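You operate a simulated robot arm through the tools that you are given. There is no shell and no other tool. Be economical: measure what you need, move in short steps, check, and stop when the job is done.

Carry out the task below with a simulated two-armed robot. There is one attempt and no reset: what you move stays moved.

Task
On the top of the narrow table, fold the grey cloth in half, so that its two long edges meet.
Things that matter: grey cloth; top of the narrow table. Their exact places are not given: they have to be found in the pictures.

The check looks at the end state, three seconds after you hand in, the way a careful person would. Anything else that was tipped, shoved, dropped, spilled or broken makes it a failure. Flat cloth is picked up by pressing the open fingertips on it (5 to 10 N) and closing them slowly along it; thin cloth reads only 2 to 8 mm in the jaws.

Robot
Two 7-joint arms with two-finger parallel grippers on one trunk, on a base that drives. Base frame: it is fixed to the floor where the robot stands at the start and does not move with it; the origin is under the middle of the robot, x ahead of it, y to its left, z up. Readings come in m, degrees, newtons and seconds.
The left shoulder is at the start at [0.02, 0.17, 1.103], the right one opposite. With the tool pointing down near the work surface each hand reaches from about 0.22 to 0.68 m from the robot's upright axis, wherever it stands, measured 20 degrees to its own side. Places, roughly: top of the narrow table [0.6, 0, 0.8]. Payload 3.8 kg a hand.
The TCP of each hand is the grasp point between the finger pads, 0.03 m short of the fingertips. In the tool frame z runs along the fingers and y along their closing line. The gripper opens to 0.11 m. The fingers are 0.02 m wide and 0.01 m thick; the gripper's body (0.048 by 0.112 m) begins 0.055 m behind the TCP.
Orientation is that of the tool frame in the base frame, as [roll, pitch, yaw] about the fixed x, y, z axes, in that order (R = Rz(yaw) Ry(pitch) Rx(roll)). With the fingers straight down and closing along the base's y, the tool's x points along the base's -x, its y along +y and its z along -z.

Tools
- The arms move only by the tool send_rows. It takes "left_series", "right_series" or both (then of equal length, played together; a hand with none holds still); each is a list of rows, each an object of numbers (a shift or turn left out is 0, a gripper value left out holds the last): "gripper": the finger opening in m, from 0 to 0.11; "tx", "ty", "tz": the shift along the base's x, y, z in units of 500 mm (1.0 is 500 mm); "rx", "ry", "rz": the turn, a rotation vector about the base's x, y, z in units of 180 degrees (1.0 is 180 degrees). In form: [{"gripper": .., "tx": .., "ty": .., "tz": .., "rx": .., "ry": .., "rz": ..}, ...]. A call has 1 to 10 rows; each row is the pose to reach, as a shift and turn from the pose commanded when the call began. A call with a number of a shift or a turn outside -1 to 1 is refused whole. A row lasts 0.2 s, in which the tool goes at most 0.05 m and 8.6 degrees; a call with a longer step from one row to the next is refused whole, and so is a gripper value outside its range. Where a pose cannot be reached the arm comes as near as it can. A force on the tool above 40 N (or 10 N above the force at the start of the call, whichever is more), or a blocked arm, ends the call early, and 0.2 s more pass. Each finger travels about 0.072 m/s and halts on what it meets, pressing with about 27 N; the grip force reading is that of the motor and also rises with nothing between the fingers. The clock runs only during rows and for 0.2 s after the last one: add rows that repeat a pose to give the fingers time. It gives the time, the measured TCP pose, the force on the tool (base axes), the opening and the grip force at its end, in the units of the frame above (readings bear some noise), with the torque about the TCP (base axes, N m) and any sound that the robot's microphone picked up, and new pictures: "show" is both (left out), scene, wrist or none (wrist: the cameras of the hands that moved).
- Cameras (640 x 400 px; columns grow to the right, rows downward): "scene" is now at [0.1081, 0.009, 1.2563]; the picture's right is [0.10, -0.99, 0.00], its down [-0.55, -0.06, -0.83] and it looks along [0.83, 0.09, -0.56] (base axes); focal length 263 px, centre (320, 200). "left" rides on the left gripper at [0.072, -0.017, -0.103] in its tool frame; the picture's right is [0.23, 0.97, 0.00], its down [-0.76, 0.18, -0.62] and it looks along [-0.61, 0.14, 0.78] (tool axes); focal length 222 px, centre (320, 200). "right" rides on the right gripper at [0.072, 0.017, -0.103] in its tool frame; the picture's right is [-0.23, 0.97, 0.00], its down [-0.76, -0.18, -0.62] and it looks along [-0.61, -0.14, 0.78] (tool axes); focal length 222 px, centre (320, 200).
- lift_body(by): slides the trunk up (or, below 0, down) by that many m; the arms and the scene camera ride with it, the base frame stays. It gives what a move gives, with no picture.
- roll_base(legs): drives the robot by 1 to 6 legs, each [ahead, turn to the left] in m and degrees, along the robot's own axes; the way and the turn of a leg run together, so that a leg with both is an arc; at most 1.5 m and 180 degrees a leg. The arms and the cameras ride along, it lands a little off, and it stops where it bumps. It gives what a move gives, and a new picture of the scene camera.
- pan_tilt(pan, tilt): turns the head with the scene camera to pan (to the left, within 80 degrees either way) and tilt (down, from -29 to 69), counted from straight ahead of the robot. It gives what a move gives, and a new picture of the scene camera.
- probe_pixels(camera, pixels): there is no depth. For up to 12 entries [column, row, z] of the newest picture of that camera ("zoom" is the newest enlarged one), the place [x, y] in the base frame at which the ray of that pixel passes the height z, good to about 0.002 m. It takes no simulated time.
- close_up(camera, box): a new picture of the part [left, top, right, bottom] of that camera's present view, enlarged. It takes no simulated time.
- close_job(): hands the job in; it is judged then, once.

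Work in short steps. Measure before you move; look again where a grasp or a placing could have gone wrong, and mend it. You have 80 turns and 260 pictures in all, those below and enlarged ones among them. Open the grippers and draw the arms clear of the work before you hand the job in, unless the task says otherwise; then end with one line.

The tools are called after "Request:" as a command line: name --argument value ..., lists and objects as JSON in quotes. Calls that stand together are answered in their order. send_rows: Moves the arms, as the interface text tells. Its arguments: {"type":"object","properties":{"left_series":{"type":"array"},"right_series":{"type":"array"},"show":{"type":"string","enum":["both","scene","wrist","none"]}},"required":[]} The other tools are called the same way: lift_body (by) slides the trunk up or down; roll_base (legs) drives the base; pan_tilt (pan, tilt) turns the head that bears the scene camera; probe_pixels (camera, pixels) gives the place at which the rays of pixels pass given heights; close_up (camera, box) takes an enlarged picture of a part of a camera's view; close_job () hands the job in.

At the start:

```text
time_s: 0.0
left_position: [0.4486, 0.1869, 1.0164]
left_ee_rot: [-180.0, -0.1, 179.9]
left_ft_force: [-1.1, -0.3, -0.4]
left_wrist_torque: [0.01, -0.01, 0.0]
left_grip_width: 0.1098
left_grip_force: 0.0
right_position: [0.5144, -0.2375, 1.0718]
right_ee_rot: [179.9, 0.0, -180.0]
right_ft_force: [-0.1, -0.8, -0.5]
right_wrist_torque: [-0.01, -0.01, -0.01]
right_grip_width: 0.1101
right_grip_force: 0.0
trunk travel left (down, up): [-0.2, 0.37]
robot x, y, heading: [0.0006, 0.0042, -0.3]
head pan, tilt: [6.0, 33.8]
```

scene: 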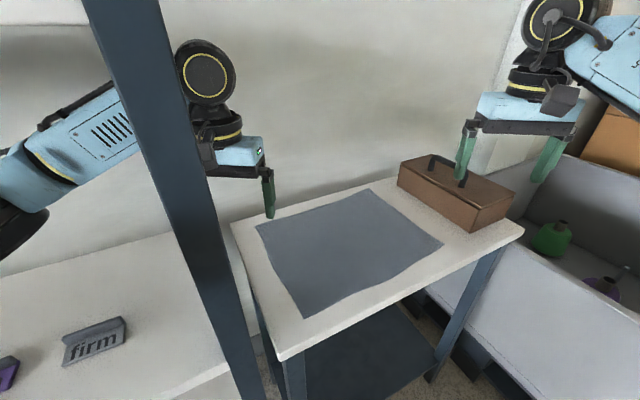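
right: 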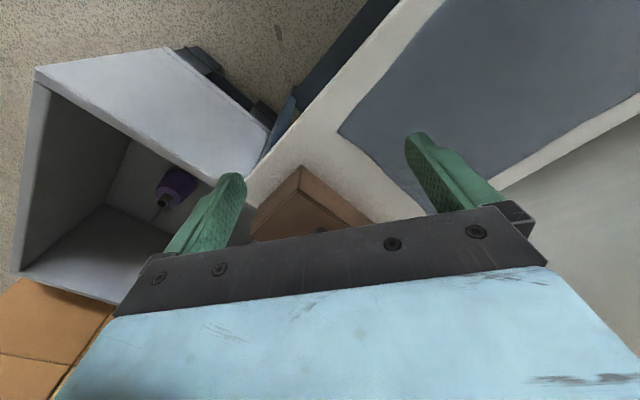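
left: 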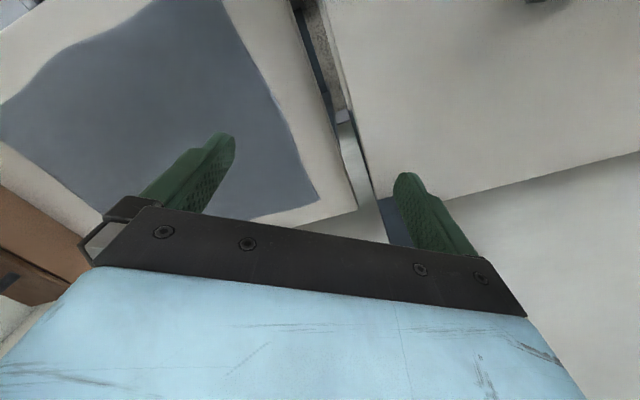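

The cloth's corners in the scene picture are near (256,226), (369,189), (443,243) and (304,317). I probe them and the table corners at z 0.8.

Request:
probe_pixels --camera "scene" --pixels '[[256, 226, 0.8], [369, 189, 0.8], [443, 243, 0.8], [304, 317, 0.8], [231, 223, 0.8], [280, 361, 0.8], [523, 230, 0.8], [412, 266, 0.8], [472, 231, 0.8], [397, 185, 0.8]]'

Request:
close_up --camera "scene" --box '[210, 140, 530, 370]'

Request:
probe_pixels --camera "left" --pixels '[[319, 200, 0.8], [222, 0, 0.8], [1, 105, 0.8]]'

Request:
probe_pixels --camera "right" --pixels '[[338, 132, 0.8], [437, 215, 0.8], [450, 0, 0.8]]'

```text
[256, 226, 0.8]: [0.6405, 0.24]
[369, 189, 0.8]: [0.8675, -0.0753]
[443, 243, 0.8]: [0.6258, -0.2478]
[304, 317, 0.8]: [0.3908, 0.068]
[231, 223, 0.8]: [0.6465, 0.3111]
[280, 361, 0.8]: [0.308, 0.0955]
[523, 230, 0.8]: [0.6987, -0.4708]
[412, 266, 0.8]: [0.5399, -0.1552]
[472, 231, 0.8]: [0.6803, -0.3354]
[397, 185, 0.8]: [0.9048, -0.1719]
```

```text
1.74 times, centred on (370, 255) of scene
```

zoom: 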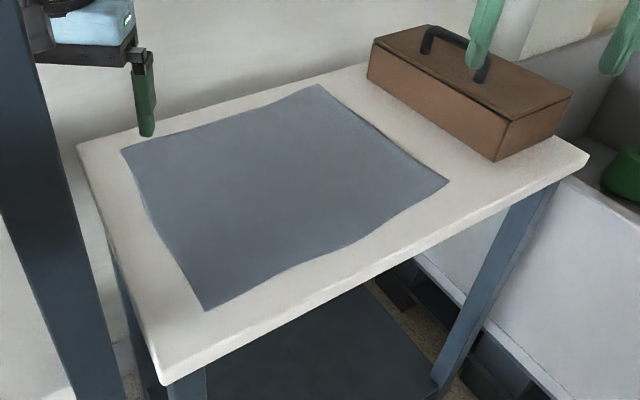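

```text
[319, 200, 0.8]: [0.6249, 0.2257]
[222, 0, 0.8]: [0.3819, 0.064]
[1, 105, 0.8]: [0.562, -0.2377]
```

```text
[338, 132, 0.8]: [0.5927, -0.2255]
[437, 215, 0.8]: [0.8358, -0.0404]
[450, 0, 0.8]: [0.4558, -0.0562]
```

Comparing the scene and wrist views puts the surface at z≈0.843. The long edges are then A(0.590,0.218)–B(0.796,-0.067) and D(0.364,0.062)–C(0.577,-0.224). B is out of reach from here, so I look around before driving along the table.

Request:
pan_tilt --pan 60 --tilt 45

Request:
pan_tilt --pan -55 --tilt 50

Request:
pan_tilt --pan 0 --tilt 69

```text
time_s: 1.2
left_position: [0.4487, 0.1876, 1.0162]
left_ee_rot: [-180.0, -0.1, 180.0]
left_ft_force: [0.4, -0.2, 0.0]
left_wrist_torque: [-0.04, -0.02, 0.04]
left_grip_width: 0.1099
left_grip_force: 0.0
right_position: [0.5149, -0.2404, 1.0733]
right_ee_rot: [180.0, 0.0, -179.9]
right_ft_force: [0.6, -0.3, 0.3]
right_wrist_torque: [0.01, 0.03, 0.04]
right_grip_width: 0.11
right_grip_force: 0.1
trunk travel left (down, up): [-0.2, 0.37]
robot x, y, heading: [0.0002, -0.0013, -0.1]
head pan, tilt: [60.0, 45.0]
```

scene: 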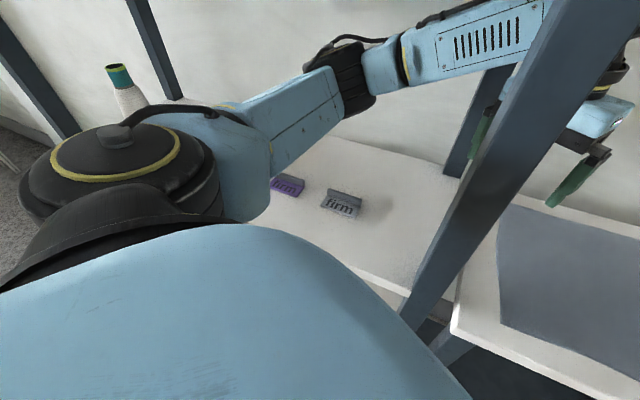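

```text
time_s: 3.2
left_position: [0.4481, 0.1879, 1.0173]
left_ee_rot: [180.0, -0.1, -179.9]
left_ft_force: [-0.3, 1.1, -1.1]
left_wrist_torque: [0.02, 0.01, 0.04]
left_grip_width: 0.11
left_grip_force: 0.1
right_position: [0.5144, -0.2388, 1.0718]
right_ee_rot: [179.9, 0.0, -180.0]
right_ft_force: [-0.2, -0.9, 0.0]
right_wrist_torque: [-0.02, -0.03, 0.03]
right_grip_width: 0.1098
right_grip_force: 0.0
trunk travel left (down, up): [-0.2, 0.37]
robot x, y, heading: [-0.0005, 0.0001, 0.1]
head pan, tilt: [-55.0, 50.0]
```

scene: 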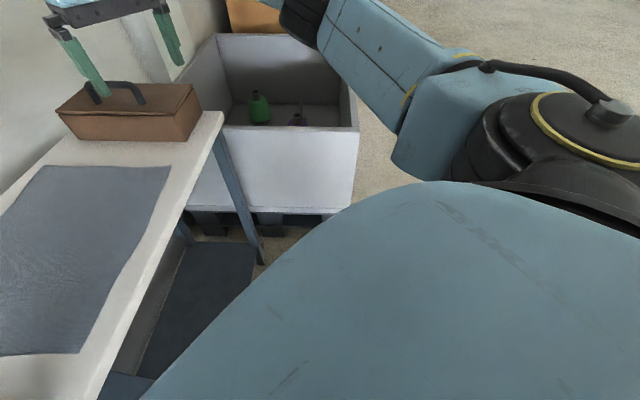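

```text
time_s: 4.4
left_position: [0.4489, 0.1883, 1.0164]
left_ee_rot: [180.0, 0.0, -180.0]
left_ft_force: [0.5, -1.0, 0.3]
left_wrist_torque: [0.0, -0.01, 0.01]
left_grip_width: 0.11
left_grip_force: 0.1
right_position: [0.5136, -0.239, 1.0718]
right_ee_rot: [180.0, 0.1, 180.0]
right_ft_force: [-0.3, -0.5, 1.1]
right_wrist_torque: [0.0, -0.01, -0.03]
right_grip_width: 0.11
right_grip_force: 0.0
trunk travel left (down, up): [-0.2, 0.37]
robot x, y, heading: [0.0022, 0.0007, -0.0]
head pan, tilt: [0.0, 68.8]
```

scene: 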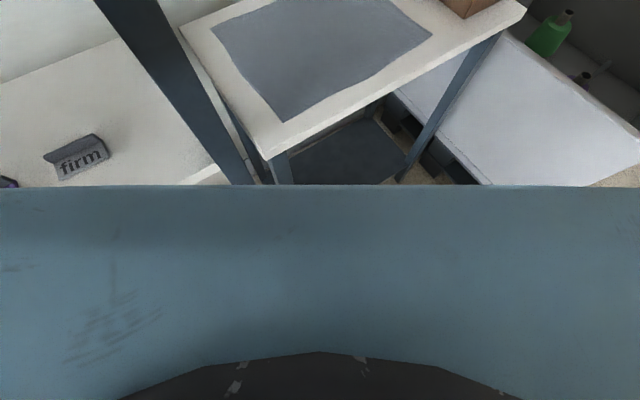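

The post stands between the robot body and the left hand, so I need its position. I probe it at bench height, probe the near table corner, and look more closely.

Request:
pan_tilt --pan 30 --tilt 25

Request:
probe_pixels --camera "scene" --pixels '[[320, 200, 0.84]]'

Request:
pan_tilt --pan 40 --tilt 69

Request:
pan_tilt --pan 30 --tilt -20

```text
time_s: 5.5
left_position: [0.4482, 0.1883, 1.0171]
left_ee_rot: [-180.0, 0.0, -180.0]
left_ft_force: [0.1, 0.3, 0.6]
left_wrist_torque: [0.01, 0.01, 0.03]
left_grip_width: 0.1101
left_grip_force: 0.1
right_position: [0.5154, -0.239, 1.0724]
right_ee_rot: [-179.9, -0.1, 180.0]
right_ft_force: [0.0, -1.0, 0.5]
right_wrist_torque: [0.05, 0.05, -0.02]
right_grip_width: 0.1101
right_grip_force: 0.0
trunk travel left (down, up): [-0.2, 0.37]
robot x, y, heading: [0.0038, -0.0018, -0.3]
head pan, tilt: [30.0, 25.0]
```

scene: 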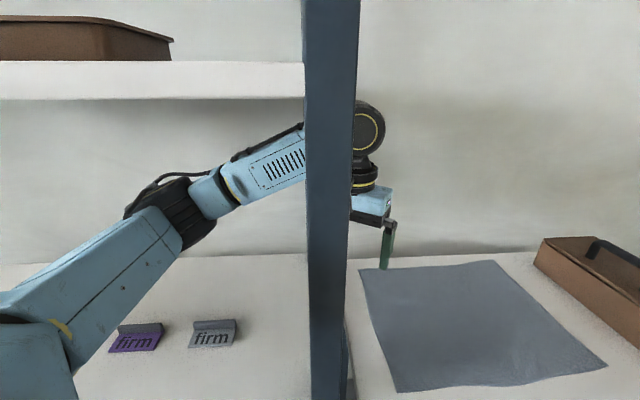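

```text
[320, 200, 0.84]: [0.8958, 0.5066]
```

```text
time_s: 6.6
left_position: [0.4492, 0.1874, 1.0152]
left_ee_rot: [179.9, 0.1, 180.0]
left_ft_force: [-0.7, -1.3, 0.6]
left_wrist_torque: [-0.05, -0.06, 0.0]
left_grip_width: 0.1102
left_grip_force: 0.0
right_position: [0.5138, -0.2386, 1.0717]
right_ee_rot: [180.0, -0.1, -180.0]
right_ft_force: [-0.4, -0.5, 0.8]
right_wrist_torque: [0.02, 0.01, 0.02]
right_grip_width: 0.1098
right_grip_force: 0.0
trunk travel left (down, up): [-0.2, 0.37]
robot x, y, heading: [0.0034, -0.0022, -0.2]
head pan, tilt: [40.0, 68.8]
```

scene: 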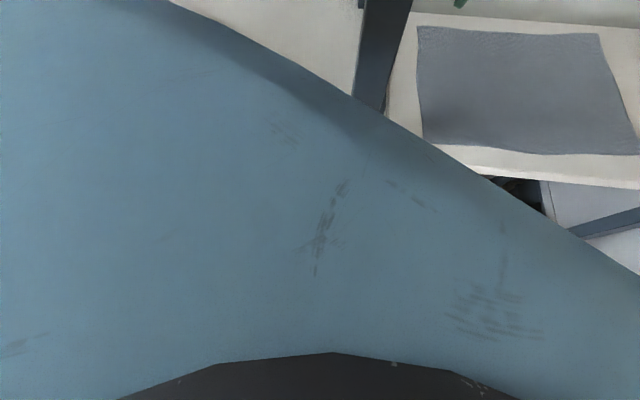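

```text
time_s: 8.3
left_position: [0.4493, 0.1886, 1.0165]
left_ee_rot: [-180.0, -0.1, 180.0]
left_ft_force: [0.4, 0.3, 0.6]
left_wrist_torque: [0.0, 0.03, 0.0]
left_grip_width: 0.1098
left_grip_force: 0.1
right_position: [0.5144, -0.2385, 1.0727]
right_ee_rot: [180.0, 0.0, -180.0]
right_ft_force: [0.9, -0.5, 0.3]
right_wrist_torque: [0.0, -0.01, -0.01]
right_grip_width: 0.11
right_grip_force: 0.1
trunk travel left (down, up): [-0.2, 0.37]
robot x, y, heading: [-0.0025, -0.0025, 0.1]
head pan, tilt: [30.0, -20.0]
```

scene: 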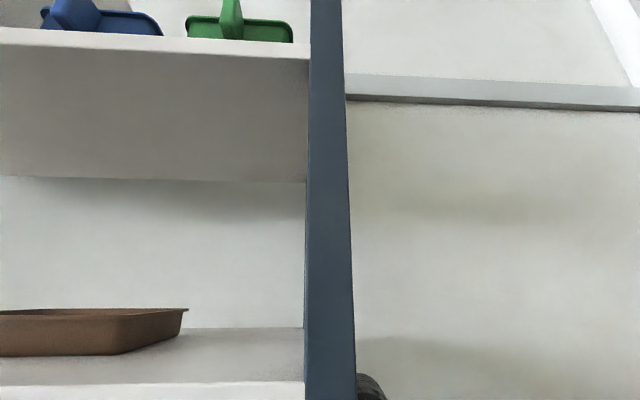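

The post is the front-right upright of a shelf rack, at about (0.31,0.14), and the left arm reaches around behind it. I move the left hand left, clear of the post, so I can back straight out.

Request:
send_rows --left_series '[{"ty": 0.08}, {"ty": 0.16}, {"ty": 0.24}, {"ty": 0.28}]' --show "none"

Request:
pan_tilt --pan 35 --tilt 25

```text
time_s: 9.3
left_position: [0.4485, 0.3289, 1.0181]
left_ee_rot: [-180.0, 0.1, -180.0]
left_ft_force: [-0.6, -0.2, -0.2]
left_wrist_torque: [-0.01, 0.0, 0.02]
left_grip_width: 0.1101
left_grip_force: 0.1
right_position: [0.5131, -0.2382, 1.0719]
right_ee_rot: [-180.0, 0.1, 180.0]
right_ft_force: [-1.1, 0.3, 0.5]
right_wrist_torque: [0.02, 0.01, -0.02]
right_grip_width: 0.1101
right_grip_force: 0.1
trunk travel left (down, up): [-0.2, 0.37]
robot x, y, heading: [0.0031, 0.0005, -0.1]
head pan, tilt: [30.0, -20.0]
```

```text
time_s: 10.4
left_position: [0.4473, 0.3289, 1.0169]
left_ee_rot: [179.9, 0.1, -180.0]
left_ft_force: [0.4, 0.5, -0.4]
left_wrist_torque: [0.01, -0.01, 0.06]
left_grip_width: 0.1099
left_grip_force: 0.0
right_position: [0.5139, -0.2385, 1.072]
right_ee_rot: [179.9, 0.1, 180.0]
right_ft_force: [0.5, 0.0, 0.1]
right_wrist_torque: [-0.02, 0.01, 0.01]
right_grip_width: 0.11
right_grip_force: 0.1
trunk travel left (down, up): [-0.2, 0.37]
robot x, y, heading: [-0.0026, 0.002, -0.2]
head pan, tilt: [35.0, 25.0]
```

scene: 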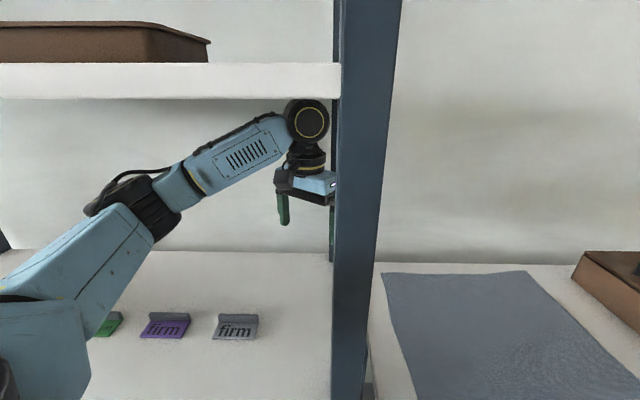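

The left hand is now left of the post and the forearm runs level toward it. I back straight out in two short legs.

Request:
roll_base --legs '[[-0.2, 0]]'

Request:
roll_base --legs '[[-0.25, 0]]'

```text
time_s: 12.0
left_position: [0.2451, 0.3293, 1.0181]
left_ee_rot: [-180.0, 0.1, 180.0]
left_ft_force: [-0.5, -0.9, 0.8]
left_wrist_torque: [0.01, -0.04, -0.02]
left_grip_width: 0.1101
left_grip_force: 0.0
right_position: [0.3106, -0.239, 1.0725]
right_ee_rot: [179.9, 0.1, -180.0]
right_ft_force: [-1.0, 0.3, 0.6]
right_wrist_torque: [0.01, -0.03, 0.01]
right_grip_width: 0.1098
right_grip_force: 0.1
trunk travel left (down, up): [-0.2, 0.37]
robot x, y, heading: [-0.2011, -0.0005, -0.1]
head pan, tilt: [35.0, 25.0]
```

scene: 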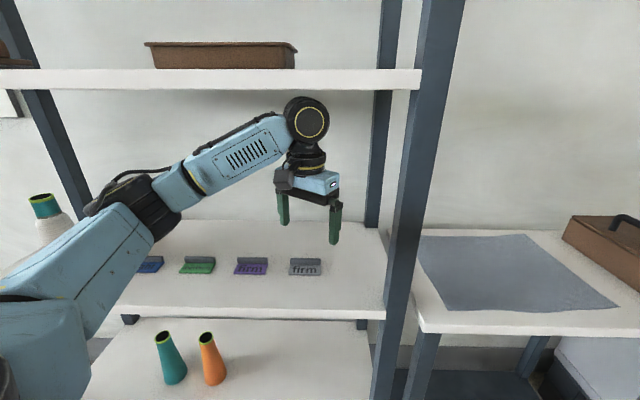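

```text
time_s: 13.8
left_position: [-0.0063, 0.3267, 1.0176]
left_ee_rot: [-180.0, 0.0, 179.8]
left_ft_force: [-1.1, 0.3, -0.6]
left_wrist_torque: [-0.01, 0.02, 0.01]
left_grip_width: 0.11
left_grip_force: 0.0
right_position: [0.058, -0.2406, 1.0727]
right_ee_rot: [180.0, 0.1, 179.9]
right_ft_force: [-0.2, 0.7, 0.7]
right_wrist_torque: [0.04, -0.01, 0.03]
right_grip_width: 0.1103
right_grip_force: 0.0
trunk travel left (down, up): [-0.2, 0.37]
robot x, y, heading: [-0.4547, 0.0046, -0.2]
head pan, tilt: [35.0, 25.0]
```

scene: 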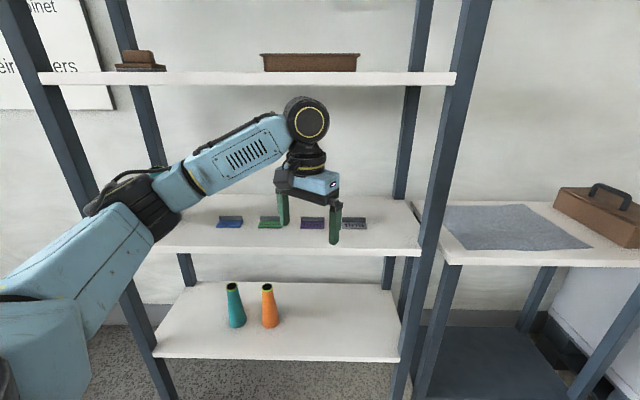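

The arm is free of the rack. I turn right, run parallel to the table front and turn back to face it squarely, at a heading of about 36°.

Request:
roll_base --legs '[[0, -57]]'

Request:
pan_tilt --pan 0 --tilt 35

```text
time_s: 16.7
left_position: [0.0654, -0.1941, 1.017]
left_ee_rot: [-180.0, 0.1, 123.4]
left_ft_force: [0.3, -0.3, 0.0]
left_wrist_torque: [0.0, -0.03, 0.05]
left_grip_width: 0.1098
left_grip_force: 0.0
right_position: [-0.3734, -0.5605, 1.0713]
right_ee_rot: [-180.0, 0.1, 123.2]
right_ft_force: [0.7, 0.3, 1.3]
right_wrist_torque: [0.01, -0.02, 0.0]
right_grip_width: 0.1098
right_grip_force: 0.1
trunk travel left (down, up): [-0.2, 0.37]
robot x, y, heading: [-0.4529, 0.0004, -56.8]
head pan, tilt: [35.0, 25.0]
```

scene: 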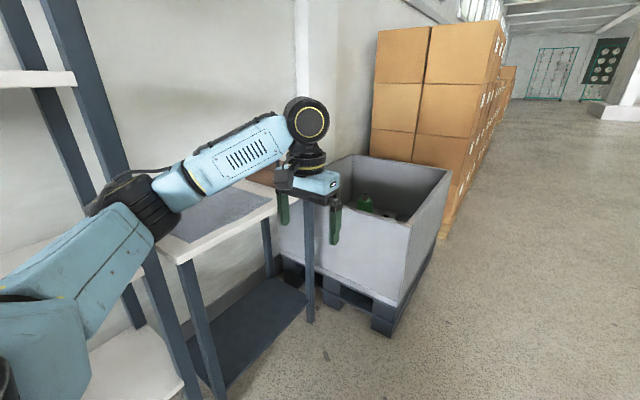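

```text
time_s: 17.7
left_position: [0.0651, -0.1936, 1.018]
left_ee_rot: [180.0, 0.1, 123.3]
left_ft_force: [0.1, -0.2, 0.4]
left_wrist_torque: [0.0, 0.0, 0.01]
left_grip_width: 0.1099
left_grip_force: 0.0
right_position: [-0.3721, -0.5606, 1.073]
right_ee_rot: [-180.0, 0.0, 123.3]
right_ft_force: [-1.0, 0.0, -0.4]
right_wrist_torque: [0.04, 0.01, 0.02]
right_grip_width: 0.1101
right_grip_force: 0.1
trunk travel left (down, up): [-0.2, 0.37]
robot x, y, heading: [-0.4546, -0.0026, -56.9]
head pan, tilt: [0.0, 35.0]
```

scene: 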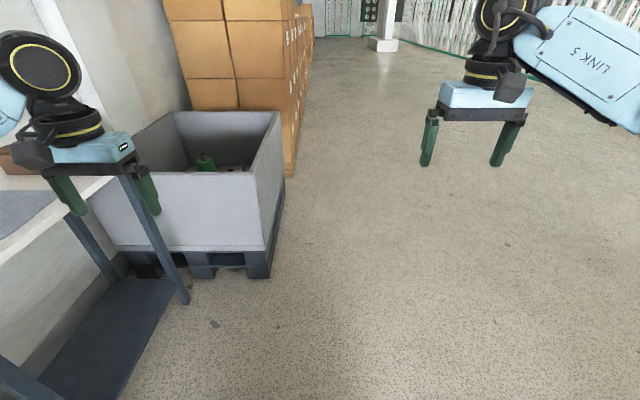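

The floor ahead is clear. The bin's front corner is near (270,278), so I check whether it crosses my lane.

Request:
probe_pixels --camera "scene" --pixels '[[270, 278, 0], [185, 303, 0], [240, 172, 0.6], [195, 278, 0]]'

Request:
roll_base --legs '[[0.72, 0]]'

```text
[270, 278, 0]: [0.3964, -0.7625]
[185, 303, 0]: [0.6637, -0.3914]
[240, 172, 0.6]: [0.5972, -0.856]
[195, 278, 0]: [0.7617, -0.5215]
```

```text
time_s: 21.6
left_position: [0.4523, -0.7824, 1.017]
left_ee_rot: [179.9, -0.1, 123.3]
left_ft_force: [0.1, -0.5, -0.7]
left_wrist_torque: [0.04, 0.03, 0.0]
left_grip_width: 0.1098
left_grip_force: 0.1
right_position: [0.0147, -1.1493, 1.0718]
right_ee_rot: [-180.0, 0.0, 123.2]
right_ft_force: [0.3, 0.7, 0.6]
right_wrist_torque: [0.0, -0.01, 0.04]
right_grip_width: 0.11
right_grip_force: 0.0
trunk travel left (down, up): [-0.2, 0.37]
robot x, y, heading: [-0.0686, -0.5862, -56.9]
head pan, tilt: [0.0, 35.0]
```

scene: 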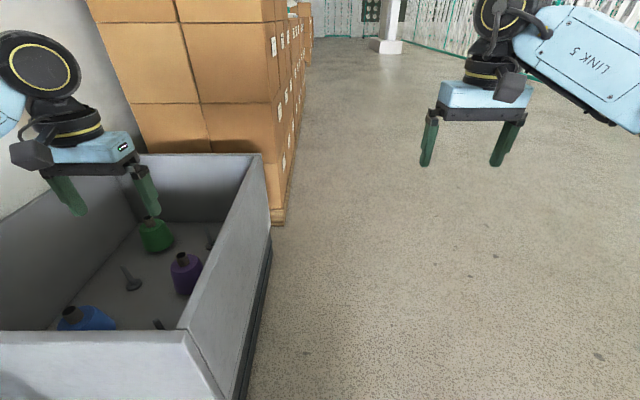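

The bin's left side stays about 0.4 m from my planned stand. I now turn left to face the table.

Request:
roll_base --legs '[[0, 93]]'

```text
time_s: 25.9
left_position: [0.1003, -0.0591, 1.0168]
left_ee_rot: [180.0, 0.0, -143.8]
left_ft_force: [0.2, 0.0, 0.1]
left_wrist_torque: [-0.01, -0.02, -0.01]
left_grip_width: 0.1101
left_grip_force: 0.0
right_position: [0.4878, -0.4785, 1.0714]
right_ee_rot: [-180.0, 0.0, -143.9]
right_ft_force: [0.1, 0.2, -0.3]
right_wrist_torque: [0.01, 0.0, 0.02]
right_grip_width: 0.11
right_grip_force: 0.1
trunk travel left (down, up): [-0.2, 0.37]
robot x, y, heading: [-0.069, -0.5906, 36.3]
head pan, tilt: [0.0, 35.0]
```

scene: 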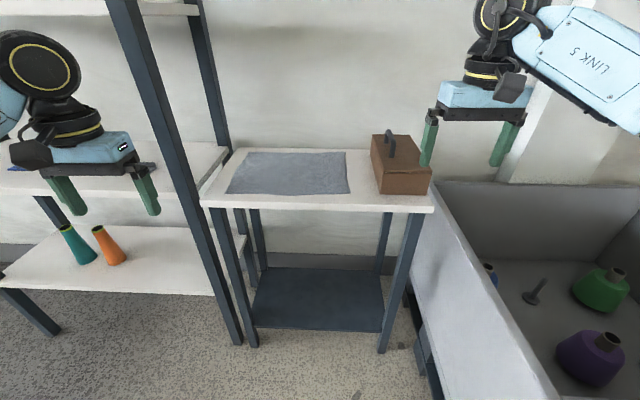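

I'm facing the table squarely now. I probe the post foot and the cloth corners, taking z as 0.843.

Request:
probe_pixels --camera "scene" --pixels '[[237, 341, 0], [252, 345, 0], [383, 350, 0], [244, 153, 0.843], [346, 152, 0.843], [349, 193, 0.843], [229, 193, 0.843], [434, 205, 0.843], [200, 203, 0.843], [388, 135, 0.98], [372, 168, 0.843], [432, 192, 0.843]]'

Request:
close_up --camera "scene" --box '[180, 110, 460, 285]'

```text
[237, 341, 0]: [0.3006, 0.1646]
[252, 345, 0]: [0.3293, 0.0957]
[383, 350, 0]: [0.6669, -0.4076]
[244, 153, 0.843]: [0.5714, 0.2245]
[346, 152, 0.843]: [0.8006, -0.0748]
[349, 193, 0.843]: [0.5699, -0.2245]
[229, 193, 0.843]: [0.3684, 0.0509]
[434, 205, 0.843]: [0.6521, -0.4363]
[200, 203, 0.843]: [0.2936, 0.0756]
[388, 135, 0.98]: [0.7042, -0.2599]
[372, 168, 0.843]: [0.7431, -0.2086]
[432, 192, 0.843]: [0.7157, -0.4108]
```

```text
2.29 times, centred on (320, 198) of scene
```

zoom: 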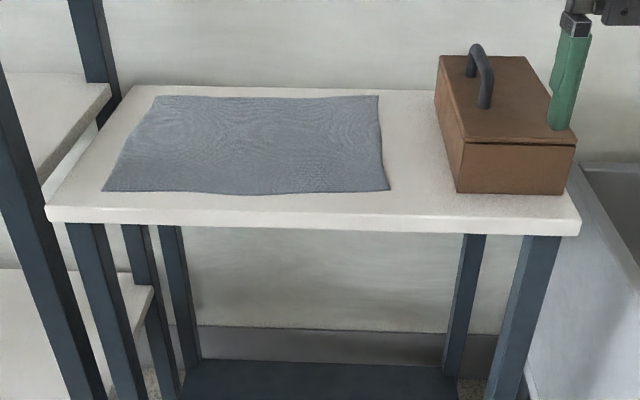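

The post sits at about (0.30,0.165). I pull the left hand inward and slightly back, then check where the left elbow goes.

Request:
send_rows --left_series '[{"tx": 0.02, "ty": -0.07, "tz": 0.03}, {"tx": 0.04, "ty": -0.14, "tz": 0.06}, {"tx": 0.06, "ty": -0.21, "tz": 0.09}, {"tx": 0.074, "ty": -0.27, "tz": 0.12}]' --show "none"

Request:
pan_tilt --pan 50 --tilt 40

```text
time_s: 26.9
left_position: [0.1397, -0.1928, 1.0791]
left_ee_rot: [179.9, 0.0, -143.8]
left_ft_force: [0.2, -0.1, 0.6]
left_wrist_torque: [0.03, 0.02, 0.02]
left_grip_width: 0.1098
left_grip_force: 0.1
right_position: [0.4889, -0.4777, 1.0721]
right_ee_rot: [-179.9, 0.0, -143.9]
right_ft_force: [-0.5, 1.0, 0.2]
right_wrist_torque: [0.03, 0.01, -0.01]
right_grip_width: 0.1101
right_grip_force: 0.2
trunk travel left (down, up): [-0.2, 0.37]
robot x, y, heading: [-0.0681, -0.5866, 35.8]
head pan, tilt: [0.0, 35.0]
```

```text
time_s: 28.1
left_position: [0.139, -0.1941, 1.0793]
left_ee_rot: [179.9, 0.0, -143.9]
left_ft_force: [-0.1, -0.5, -0.8]
left_wrist_torque: [0.02, -0.02, -0.02]
left_grip_width: 0.1098
left_grip_force: 0.1
right_position: [0.4884, -0.4772, 1.072]
right_ee_rot: [179.9, 0.0, -143.8]
right_ft_force: [0.1, -0.5, -0.2]
right_wrist_torque: [-0.05, 0.01, 0.01]
right_grip_width: 0.1102
right_grip_force: 0.0
trunk travel left (down, up): [-0.2, 0.37]
robot x, y, heading: [-0.0683, -0.5888, 36.3]
head pan, tilt: [50.0, 40.0]
```

scene: 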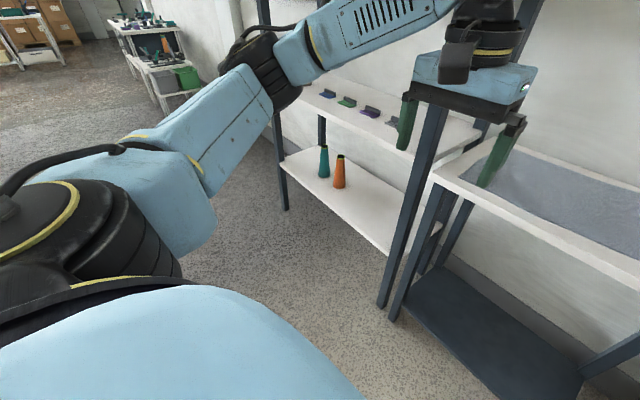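

The left elbow protrudes forward-left, toward the place the post will be. I extend the left hand forward and inward to straighten the arm, then look at the elbow again.

Request:
send_rows --left_series '[{"tx": 0.08, "ty": -0.02}, {"tx": 0.16, "ty": -0.04}, {"tx": 0.24, "ty": -0.06}, {"tx": 0.304, "ty": -0.076}]' --show "none"

Request:
pan_tilt --pan 45 --tilt 30

```text
time_s: 29.1
left_position: [0.2885, -0.2326, 1.0772]
left_ee_rot: [-179.9, -0.2, -143.9]
left_ft_force: [0.8, 0.8, 0.8]
left_wrist_torque: [0.01, 0.04, 0.02]
left_grip_width: 0.11
left_grip_force: 0.0
right_position: [0.4874, -0.4789, 1.0713]
right_ee_rot: [-179.9, 0.0, -143.9]
right_ft_force: [-0.2, -0.4, 0.3]
right_wrist_torque: [0.0, -0.01, 0.0]
right_grip_width: 0.11
right_grip_force: 0.1
trunk travel left (down, up): [-0.2, 0.37]
robot x, y, heading: [-0.07, -0.5869, 36.4]
head pan, tilt: [50.0, 40.0]
```

```text
time_s: 29.8
left_position: [0.2878, -0.2324, 1.0773]
left_ee_rot: [180.0, 0.0, -143.8]
left_ft_force: [-0.3, 0.0, -0.2]
left_wrist_torque: [0.02, 0.03, 0.02]
left_grip_width: 0.1098
left_grip_force: 0.0
right_position: [0.4871, -0.4783, 1.0704]
right_ee_rot: [-180.0, 0.0, -144.0]
right_ft_force: [-0.1, 0.6, -0.9]
right_wrist_torque: [-0.01, -0.01, 0.01]
right_grip_width: 0.1099
right_grip_force: 0.1
trunk travel left (down, up): [-0.2, 0.37]
robot x, y, heading: [-0.0686, -0.5888, 36.0]
head pan, tilt: [45.0, 30.0]
```

scene: 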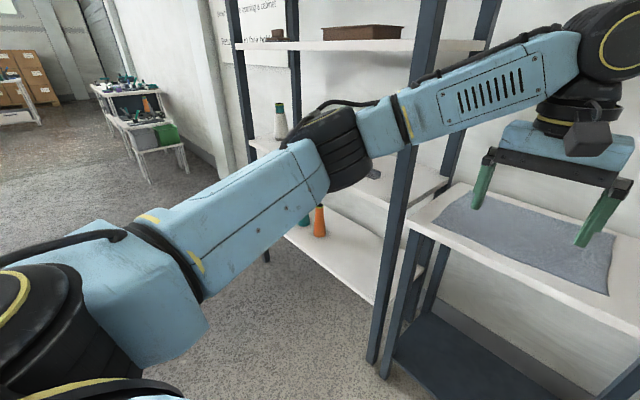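

The straightened arm tucks the elbow in. There is nothing under the hands here, so I rehearse the working pose now: left hand turned 90° so it closes across the edge, at the relative place of corner D.

Request:
send_rows --left_series '[{"tx": -0.0476, "ty": 0.0082, "tz": -0.04, "rz": -0.0475}, {"tx": -0.095, "ty": 0.0164, "tz": -0.08, "rz": -0.095}, {"tx": -0.143, "ty": 0.0246, "tz": -0.12, "rz": -0.1425}, {"tx": -0.19, "ty": 0.0328, "tz": -0.16, "rz": -0.19}, {"tx": -0.238, "ty": 0.041, "tz": -0.2, "rz": -0.2375}, {"tx": -0.286, "ty": 0.049, "tz": -0.24, "rz": -0.285}, {"tx": -0.333, "ty": 0.057, "tz": -0.28, "rz": -0.3325}, {"tx": -0.38, "ty": 0.065, "tz": -0.32, "rz": -0.38}, {"tx": -0.428, "ty": 0.074, "tz": -0.36, "rz": -0.4275}, {"tx": -0.476, "ty": 0.082, "tz": -0.4, "rz": -0.475}]' --show "scene"

Request:
send_rows --left_series '[{"rx": 0.0335, "ry": 0.0245}, {"rx": 0.067, "ry": 0.049}, {"rx": 0.1005, "ry": 0.0735}, {"rx": 0.134, "ry": 0.098}]' --show "both"

```text
time_s: 32.0
left_position: [0.0509, -0.1916, 0.8777]
left_ee_rot: [180.0, 0.0, 130.6]
left_ft_force: [-0.5, -0.1, 0.5]
left_wrist_torque: [-0.01, 0.04, 0.02]
left_grip_width: 0.1099
left_grip_force: 0.1
right_position: [0.4873, -0.4773, 1.0717]
right_ee_rot: [-180.0, 0.1, -143.9]
right_ft_force: [-1.0, 0.2, -0.6]
right_wrist_torque: [-0.01, -0.03, -0.01]
right_grip_width: 0.11
right_grip_force: 0.1
trunk travel left (down, up): [-0.2, 0.37]
robot x, y, heading: [-0.0688, -0.585, 36.3]
head pan, tilt: [45.0, 30.0]
```

scene: 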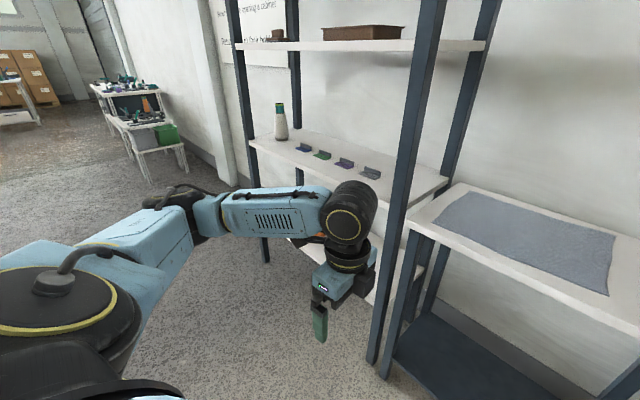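

```text
time_s: 33.0
left_position: [0.0524, -0.1907, 0.8772]
left_ee_rot: [177.5, -30.0, 131.4]
left_ft_force: [0.4, 0.4, 0.3]
left_wrist_torque: [0.0, -0.04, -0.02]
left_grip_width: 0.1099
left_grip_force: 0.0
right_position: [0.4883, -0.478, 1.0726]
right_ee_rot: [180.0, 0.0, -143.9]
right_ft_force: [0.5, 0.0, 0.6]
right_wrist_torque: [-0.02, 0.01, -0.01]
right_grip_width: 0.1101
right_grip_force: 0.1
trunk travel left (down, up): [-0.2, 0.37]
robot x, y, heading: [-0.0643, -0.5857, 36.3]
head pan, tilt: [45.0, 30.0]
```

scene: 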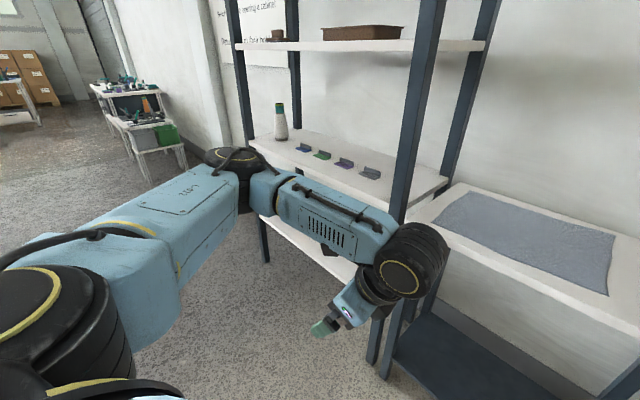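
left: 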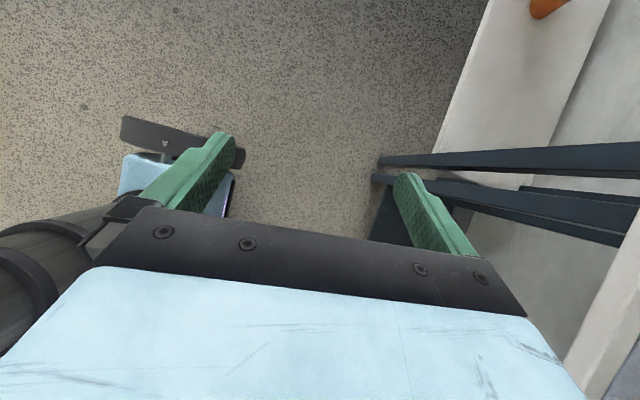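

At D's relative place the untilted pose keeps the elbow back, around column 170, while the tilt pushes it forward. I undo the tilt and rehearse the mid-arc and the end of the fold, slightly higher.

Request:
send_rows --left_series '[{"rx": -0.0335, "ry": -0.0245, "tz": 0.05}, {"rx": -0.067, "ry": -0.049, "tz": 0.1}, {"rx": -0.1005, "ry": -0.0735, "tz": 0.16, "tx": 0.05, "ty": 0.04}, {"rx": -0.134, "ry": -0.098, "tz": 0.16, "tx": 0.1, "ty": 0.075}, {"rx": -0.134, "ry": -0.098, "tz": 0.16, "tx": 0.16, "ty": 0.12}, {"rx": -0.134, "ry": -0.098, "tz": 0.16, "tx": 0.226, "ty": 0.166}]' --show "scene"

Request:
send_rows --left_series '[{"tx": 0.07, "ty": 0.05}, {"tx": 0.14, "ty": 0.1}, {"tx": 0.218, "ty": 0.16}]' --show "scene"

```text
time_s: 34.4
left_position: [0.1655, -0.1073, 0.9569]
left_ee_rot: [-179.9, -0.1, 130.6]
left_ft_force: [0.4, 0.6, 0.2]
left_wrist_torque: [0.01, 0.03, 0.0]
left_grip_width: 0.1101
left_grip_force: 0.0
right_position: [0.4881, -0.4783, 1.0718]
right_ee_rot: [-179.9, -0.1, -144.0]
right_ft_force: [-0.5, 0.3, -0.3]
right_wrist_torque: [0.02, 0.04, 0.02]
right_grip_width: 0.11
right_grip_force: 0.0
trunk travel left (down, up): [-0.2, 0.37]
robot x, y, heading: [-0.0667, -0.5881, 36.0]
head pan, tilt: [45.0, 30.0]
```

scene: 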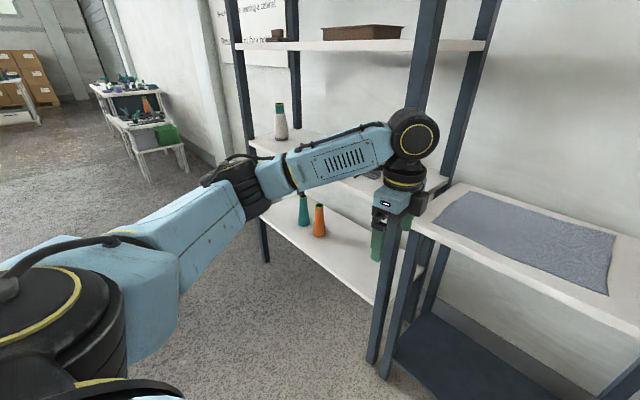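

```text
time_s: 35.2
left_position: [0.2729, -0.028, 0.9582]
left_ee_rot: [180.0, -0.1, 130.6]
left_ft_force: [-0.4, 0.5, 0.2]
left_wrist_torque: [0.02, 0.02, -0.01]
left_grip_width: 0.1103
left_grip_force: 0.1
right_position: [0.4893, -0.4783, 1.0707]
right_ee_rot: [180.0, -0.2, -144.0]
right_ft_force: [0.5, -1.5, 0.5]
right_wrist_torque: [0.02, 0.0, 0.0]
right_grip_width: 0.11
right_grip_force: 0.1
trunk travel left (down, up): [-0.2, 0.37]
robot x, y, heading: [-0.0695, -0.5886, 36.2]
head pan, tilt: [45.0, 30.0]
```

scene: 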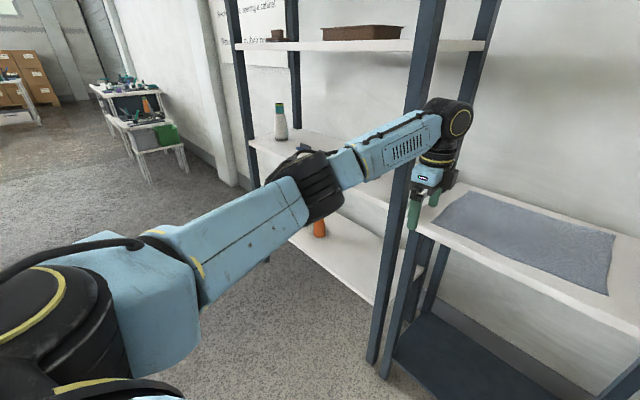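

The elbow would brush the post halfway through the fold. If I lean the tools back toward the robot by about 40°, the robot can stand farther from the rack and the elbow stays in front of it. I rehearse that: undo the yaw, then lean.

Request:
send_rows --left_series '[{"rz": 0.0475, "tz": 0.02}, {"rz": 0.095, "tz": 0.04}, {"rz": 0.1425, "tz": 0.06}, {"rz": 0.19, "tz": 0.08}, {"rz": 0.2375, "tz": 0.1}, {"rz": 0.285, "tz": 0.1}, {"rz": 0.3325, "tz": 0.1}, {"rz": 0.38, "tz": 0.1}, {"rz": 0.4275, "tz": 0.1}, {"rz": 0.475, "tz": 0.1}]' --show "none"

Request:
send_rows --left_series '[{"rx": 0.0262, "ry": -0.0358, "tx": 0.037, "ty": 0.027}, {"rx": 0.0524, "ry": -0.0716, "tx": 0.075, "ty": 0.055}, {"rx": 0.0786, "ry": -0.1074, "tx": 0.112, "ty": 0.082}, {"rx": 0.1048, "ry": -0.1432, "tx": 0.15, "ty": 0.11}, {"rx": 0.131, "ry": -0.179, "tx": 0.187, "ty": 0.137}, {"rx": 0.131, "ry": -0.179, "tx": 0.218, "ty": 0.16}]' --show "both"

```text
time_s: 37.4
left_position: [0.2735, -0.0267, 1.0078]
left_ee_rot: [-180.0, 0.0, -143.6]
left_ft_force: [-0.1, 0.1, -0.5]
left_wrist_torque: [0.01, 0.01, 0.04]
left_grip_width: 0.1102
left_grip_force: 0.1
right_position: [0.4881, -0.4785, 1.0702]
right_ee_rot: [-180.0, 0.0, -143.9]
right_ft_force: [-0.2, -0.2, 0.8]
right_wrist_torque: [-0.04, -0.02, 0.01]
right_grip_width: 0.1098
right_grip_force: 0.1
trunk travel left (down, up): [-0.2, 0.37]
robot x, y, heading: [-0.0665, -0.5913, 36.1]
head pan, tilt: [45.0, 30.0]
```

```text
time_s: 38.8
left_position: [0.383, 0.052, 1.008]
left_ee_rot: [180.0, 40.0, -144.0]
left_ft_force: [-0.1, 0.1, 0.2]
left_wrist_torque: [0.02, 0.01, -0.04]
left_grip_width: 0.1101
left_grip_force: 0.1
right_position: [0.4884, -0.4781, 1.0714]
right_ee_rot: [-180.0, 0.0, -144.0]
right_ft_force: [-0.3, 0.0, -0.2]
right_wrist_torque: [0.02, 0.02, 0.02]
right_grip_width: 0.1101
right_grip_force: 0.0
trunk travel left (down, up): [-0.2, 0.37]
robot x, y, heading: [-0.0704, -0.588, 36.2]
head pan, tilt: [45.0, 30.0]
```

scene: 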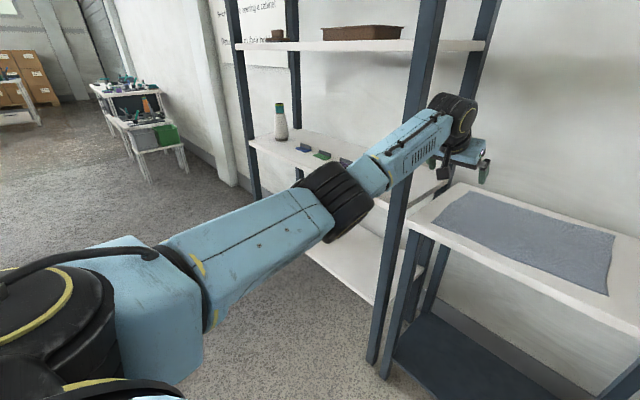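
left: 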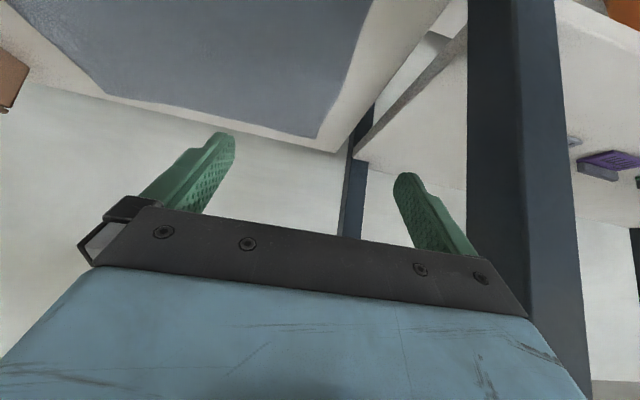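

The leaned pose reaches 0.745 m ahead with the elbow still at only about 0.38 m. Driving ahead 0.25 m will therefore do. First I tuck both hands in and lean the right hand the same way.

Request:
send_rows --left_series '[{"tx": -0.016, "ty": -0.032}, {"tx": -0.032, "ty": -0.064}, {"tx": -0.05, "ty": -0.096}, {"tx": -0.066, "ty": -0.128}, {"tx": -0.082, "ty": -0.16}]' --right_series '[{"rx": 0.0262, "ry": -0.0358, "tx": -0.005, "ty": 0.075}, {"rx": 0.0524, "ry": -0.0716, "tx": -0.01, "ty": 0.15}, {"rx": 0.0786, "ry": -0.1074, "tx": -0.016, "ty": 0.225}, {"rx": 0.1048, "ry": -0.1432, "tx": -0.022, "ty": 0.3}, {"rx": 0.131, "ry": -0.179, "tx": -0.028, "ty": 0.376}]' --show "none"

Request:
roll_base --legs '[[0.13, 0]]'

```text
time_s: 40.0
left_position: [0.3393, -0.0285, 1.0069]
left_ee_rot: [180.0, 39.8, -144.0]
left_ft_force: [-0.5, 0.3, -0.2]
left_wrist_torque: [0.0, 0.01, 0.0]
left_grip_width: 0.1098
left_grip_force: 0.2
right_position: [0.4744, -0.2888, 1.0736]
right_ee_rot: [179.7, 40.1, -144.0]
right_ft_force: [-0.1, 0.1, -1.0]
right_wrist_torque: [0.0, -0.01, 0.03]
right_grip_width: 0.1102
right_grip_force: 0.0
trunk travel left (down, up): [-0.2, 0.37]
robot x, y, heading: [-0.0685, -0.5871, 36.1]
head pan, tilt: [45.0, 30.0]
```

```text
time_s: 41.3
left_position: [0.4466, 0.0462, 1.0071]
left_ee_rot: [180.0, 39.9, -143.9]
left_ft_force: [0.2, 0.1, 0.0]
left_wrist_torque: [0.03, 0.03, 0.0]
left_grip_width: 0.1099
left_grip_force: 0.0
right_position: [0.5807, -0.2142, 1.0721]
right_ee_rot: [179.9, 39.8, -144.1]
right_ft_force: [0.4, 0.4, -0.3]
right_wrist_torque: [0.01, 0.03, -0.02]
right_grip_width: 0.1101
right_grip_force: 0.0
trunk travel left (down, up): [-0.2, 0.37]
robot x, y, heading: [0.035, -0.5146, 36.0]
head pan, tilt: [45.0, 30.0]
```

scene: 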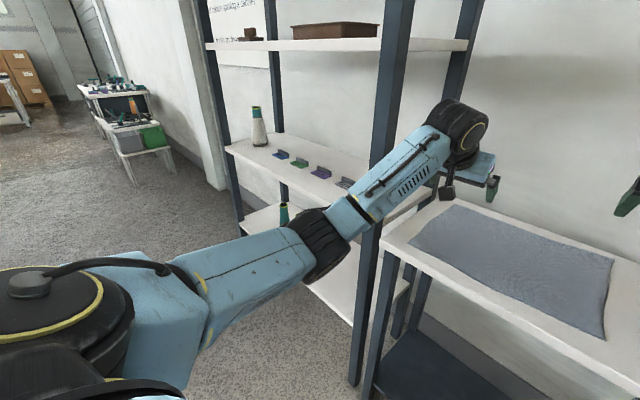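

The arm is clear of the post so far. I drive the rest of the way.

Request:
roll_base --legs '[[0.13, 0]]'

Request:
pan_tilt --pan 12 --tilt 40

```text
time_s: 42.6
left_position: [0.5521, 0.1222, 1.008]
left_ee_rot: [179.9, 39.9, -144.1]
left_ft_force: [-0.2, 0.0, -0.6]
left_wrist_torque: [0.03, 0.0, 0.02]
left_grip_width: 0.1101
left_grip_force: 0.0
right_position: [0.6871, -0.1379, 1.0718]
right_ee_rot: [179.9, 39.9, -144.3]
right_ft_force: [-0.6, 0.0, -0.1]
right_wrist_torque: [0.01, -0.01, 0.02]
right_grip_width: 0.1099
right_grip_force: 0.1
trunk travel left (down, up): [-0.2, 0.37]
robot x, y, heading: [0.1396, -0.4373, 35.8]
head pan, tilt: [45.0, 30.0]
```

scene: 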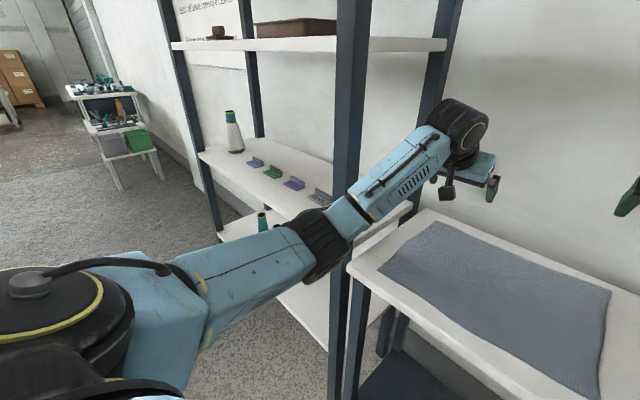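

```text
time_s: 43.6
left_position: [0.5521, 0.1201, 1.0072]
left_ee_rot: [179.8, 40.0, -144.1]
left_ft_force: [0.2, 1.2, -0.2]
left_wrist_torque: [-0.01, -0.01, -0.02]
left_grip_width: 0.1103
left_grip_force: 0.1
right_position: [0.686, -0.1402, 1.0736]
right_ee_rot: [179.8, 39.9, -144.3]
right_ft_force: [0.4, -0.2, -0.1]
right_wrist_torque: [-0.01, -0.02, 0.02]
right_grip_width: 0.1098
right_grip_force: 0.0
trunk travel left (down, up): [-0.2, 0.37]
robot x, y, heading: [0.1375, -0.4357, 35.8]
head pan, tilt: [12.0, 40.0]
```

scene: 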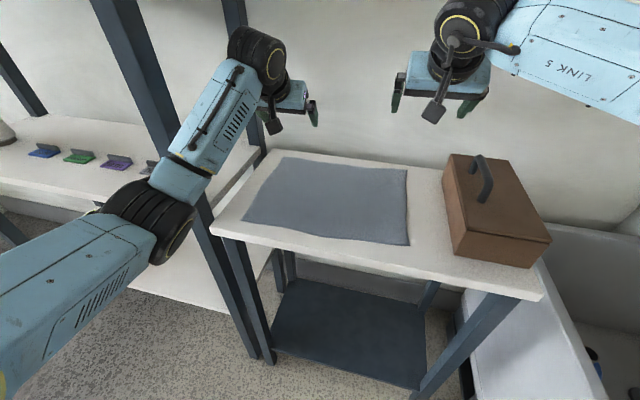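

Both arms are over the table and clear. I enlarge the cloth and probe its corners for precise grasp points.

Request:
close_up --camera "scene" --box '[210, 130, 450, 280]'

Request:
probe_pixels --camera "scene" --pixels '[[284, 157, 0.843], [407, 168, 0.843], [409, 245, 0.843], [244, 220, 0.843], [212, 228, 0.843], [540, 297, 0.843], [449, 240, 0.843], [443, 190, 0.843]]'

```text
2.67 times, centred on (330, 205) of scene
```

zoom: 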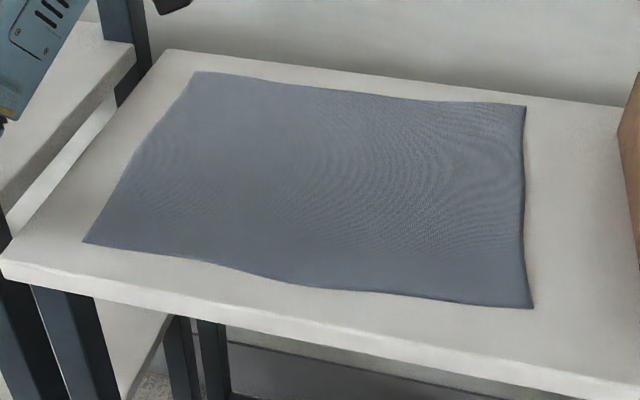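

```text
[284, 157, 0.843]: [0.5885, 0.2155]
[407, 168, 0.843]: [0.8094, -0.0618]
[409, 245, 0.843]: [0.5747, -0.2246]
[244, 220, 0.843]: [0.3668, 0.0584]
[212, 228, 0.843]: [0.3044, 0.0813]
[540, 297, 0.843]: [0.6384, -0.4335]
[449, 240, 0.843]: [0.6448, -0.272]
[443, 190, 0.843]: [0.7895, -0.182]
```

Corners are A(0.589,0.216), B(0.809,-0.062), C(0.575,-0.225) and D(0.367,0.058). I move both hands above their grasp points on edge CD, about 4.5 cm in from the corners, with the jaws narrowed to 0.045.

Request:
send_rows --left_series '[{"tx": -0.053, "ty": -0.033, "tz": -0.0, "gripper": 0.08}, {"tx": -0.107, "ty": -0.067, "tz": -0.03, "gripper": 0.045}, {"tx": -0.16, "ty": -0.1, "tz": -0.06}, {"tx": -0.213, "ty": -0.133, "tz": -0.09}, {"tx": -0.267, "ty": -0.167, "tz": -0.12}, {"tx": -0.316, "ty": -0.198, "tz": -0.154}]' --right_series '[{"tx": -0.045, "ty": -0.018, "tz": -0.04, "gripper": 0.08}, {"tx": -0.09, "ty": -0.036, "tz": -0.09, "gripper": 0.045}, {"tx": -0.135, "ty": -0.054, "tz": -0.14}, {"tx": -0.18, "ty": -0.072, "tz": -0.19}, {"tx": -0.225, "ty": -0.089, "tz": -0.24}, {"tx": -0.269, "ty": -0.106, "tz": -0.285}]'

```text
time_s: 45.0
left_position: [0.3934, 0.0221, 0.9305]
left_ee_rot: [-180.0, 39.9, -144.0]
left_ft_force: [-0.5, -0.4, -0.6]
left_wrist_torque: [0.01, 0.02, -0.02]
left_grip_width: 0.0449
left_grip_force: 0.1
right_position: [0.5488, -0.1939, 0.9296]
right_ee_rot: [180.0, 39.9, -144.2]
right_ft_force: [-0.1, 0.3, 0.0]
right_wrist_torque: [0.01, 0.02, -0.02]
right_grip_width: 0.045
right_grip_force: 0.0
trunk travel left (down, up): [-0.2, 0.37]
robot x, y, heading: [0.1377, -0.4368, 35.8]
head pan, tilt: [12.0, 40.0]
```

scene: 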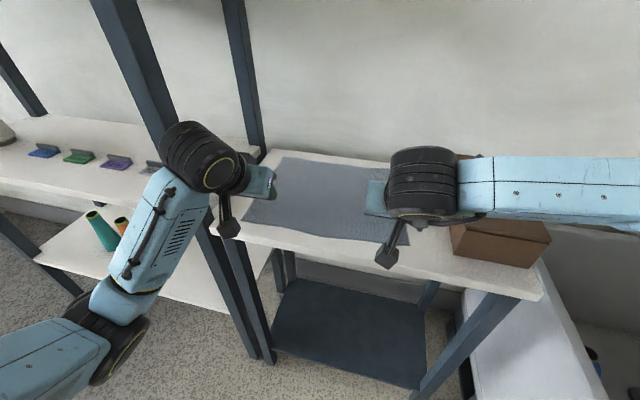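
right: 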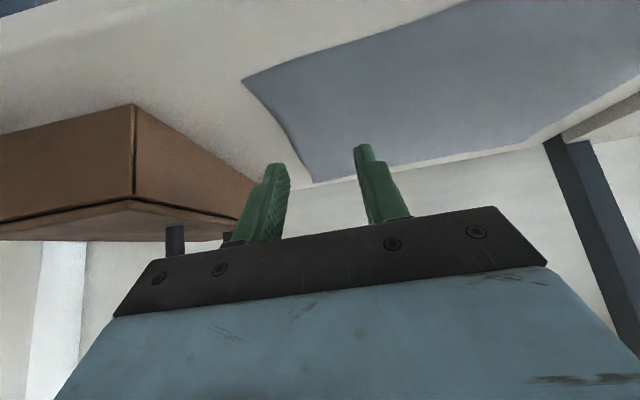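
left: 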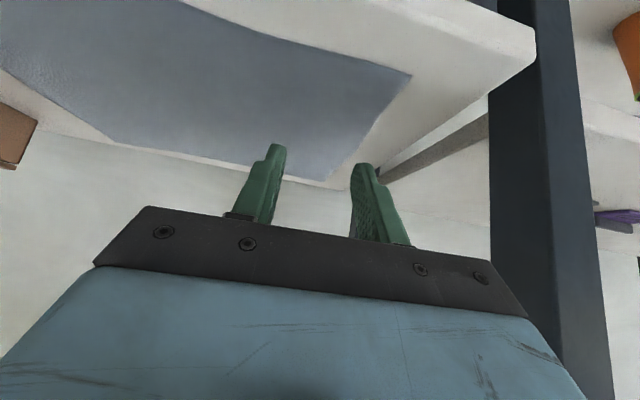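

Both hands are in place above the edge. I check corners D and C from the wrist cameras, near (410,75) and (243,78).

Request:
probe_pixels --camera "left" --pixels '[[410, 75, 0.843], [280, 36, 0.843], [328, 180, 0.843]]'

Request:
probe_pixels --camera "right" --pixels '[[243, 78, 0.843], [400, 30, 0.843], [315, 182, 0.843]]'

```text
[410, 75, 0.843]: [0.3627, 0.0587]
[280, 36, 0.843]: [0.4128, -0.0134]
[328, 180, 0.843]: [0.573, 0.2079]
```

```text
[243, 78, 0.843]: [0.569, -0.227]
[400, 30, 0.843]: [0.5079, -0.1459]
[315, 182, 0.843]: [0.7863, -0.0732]
```

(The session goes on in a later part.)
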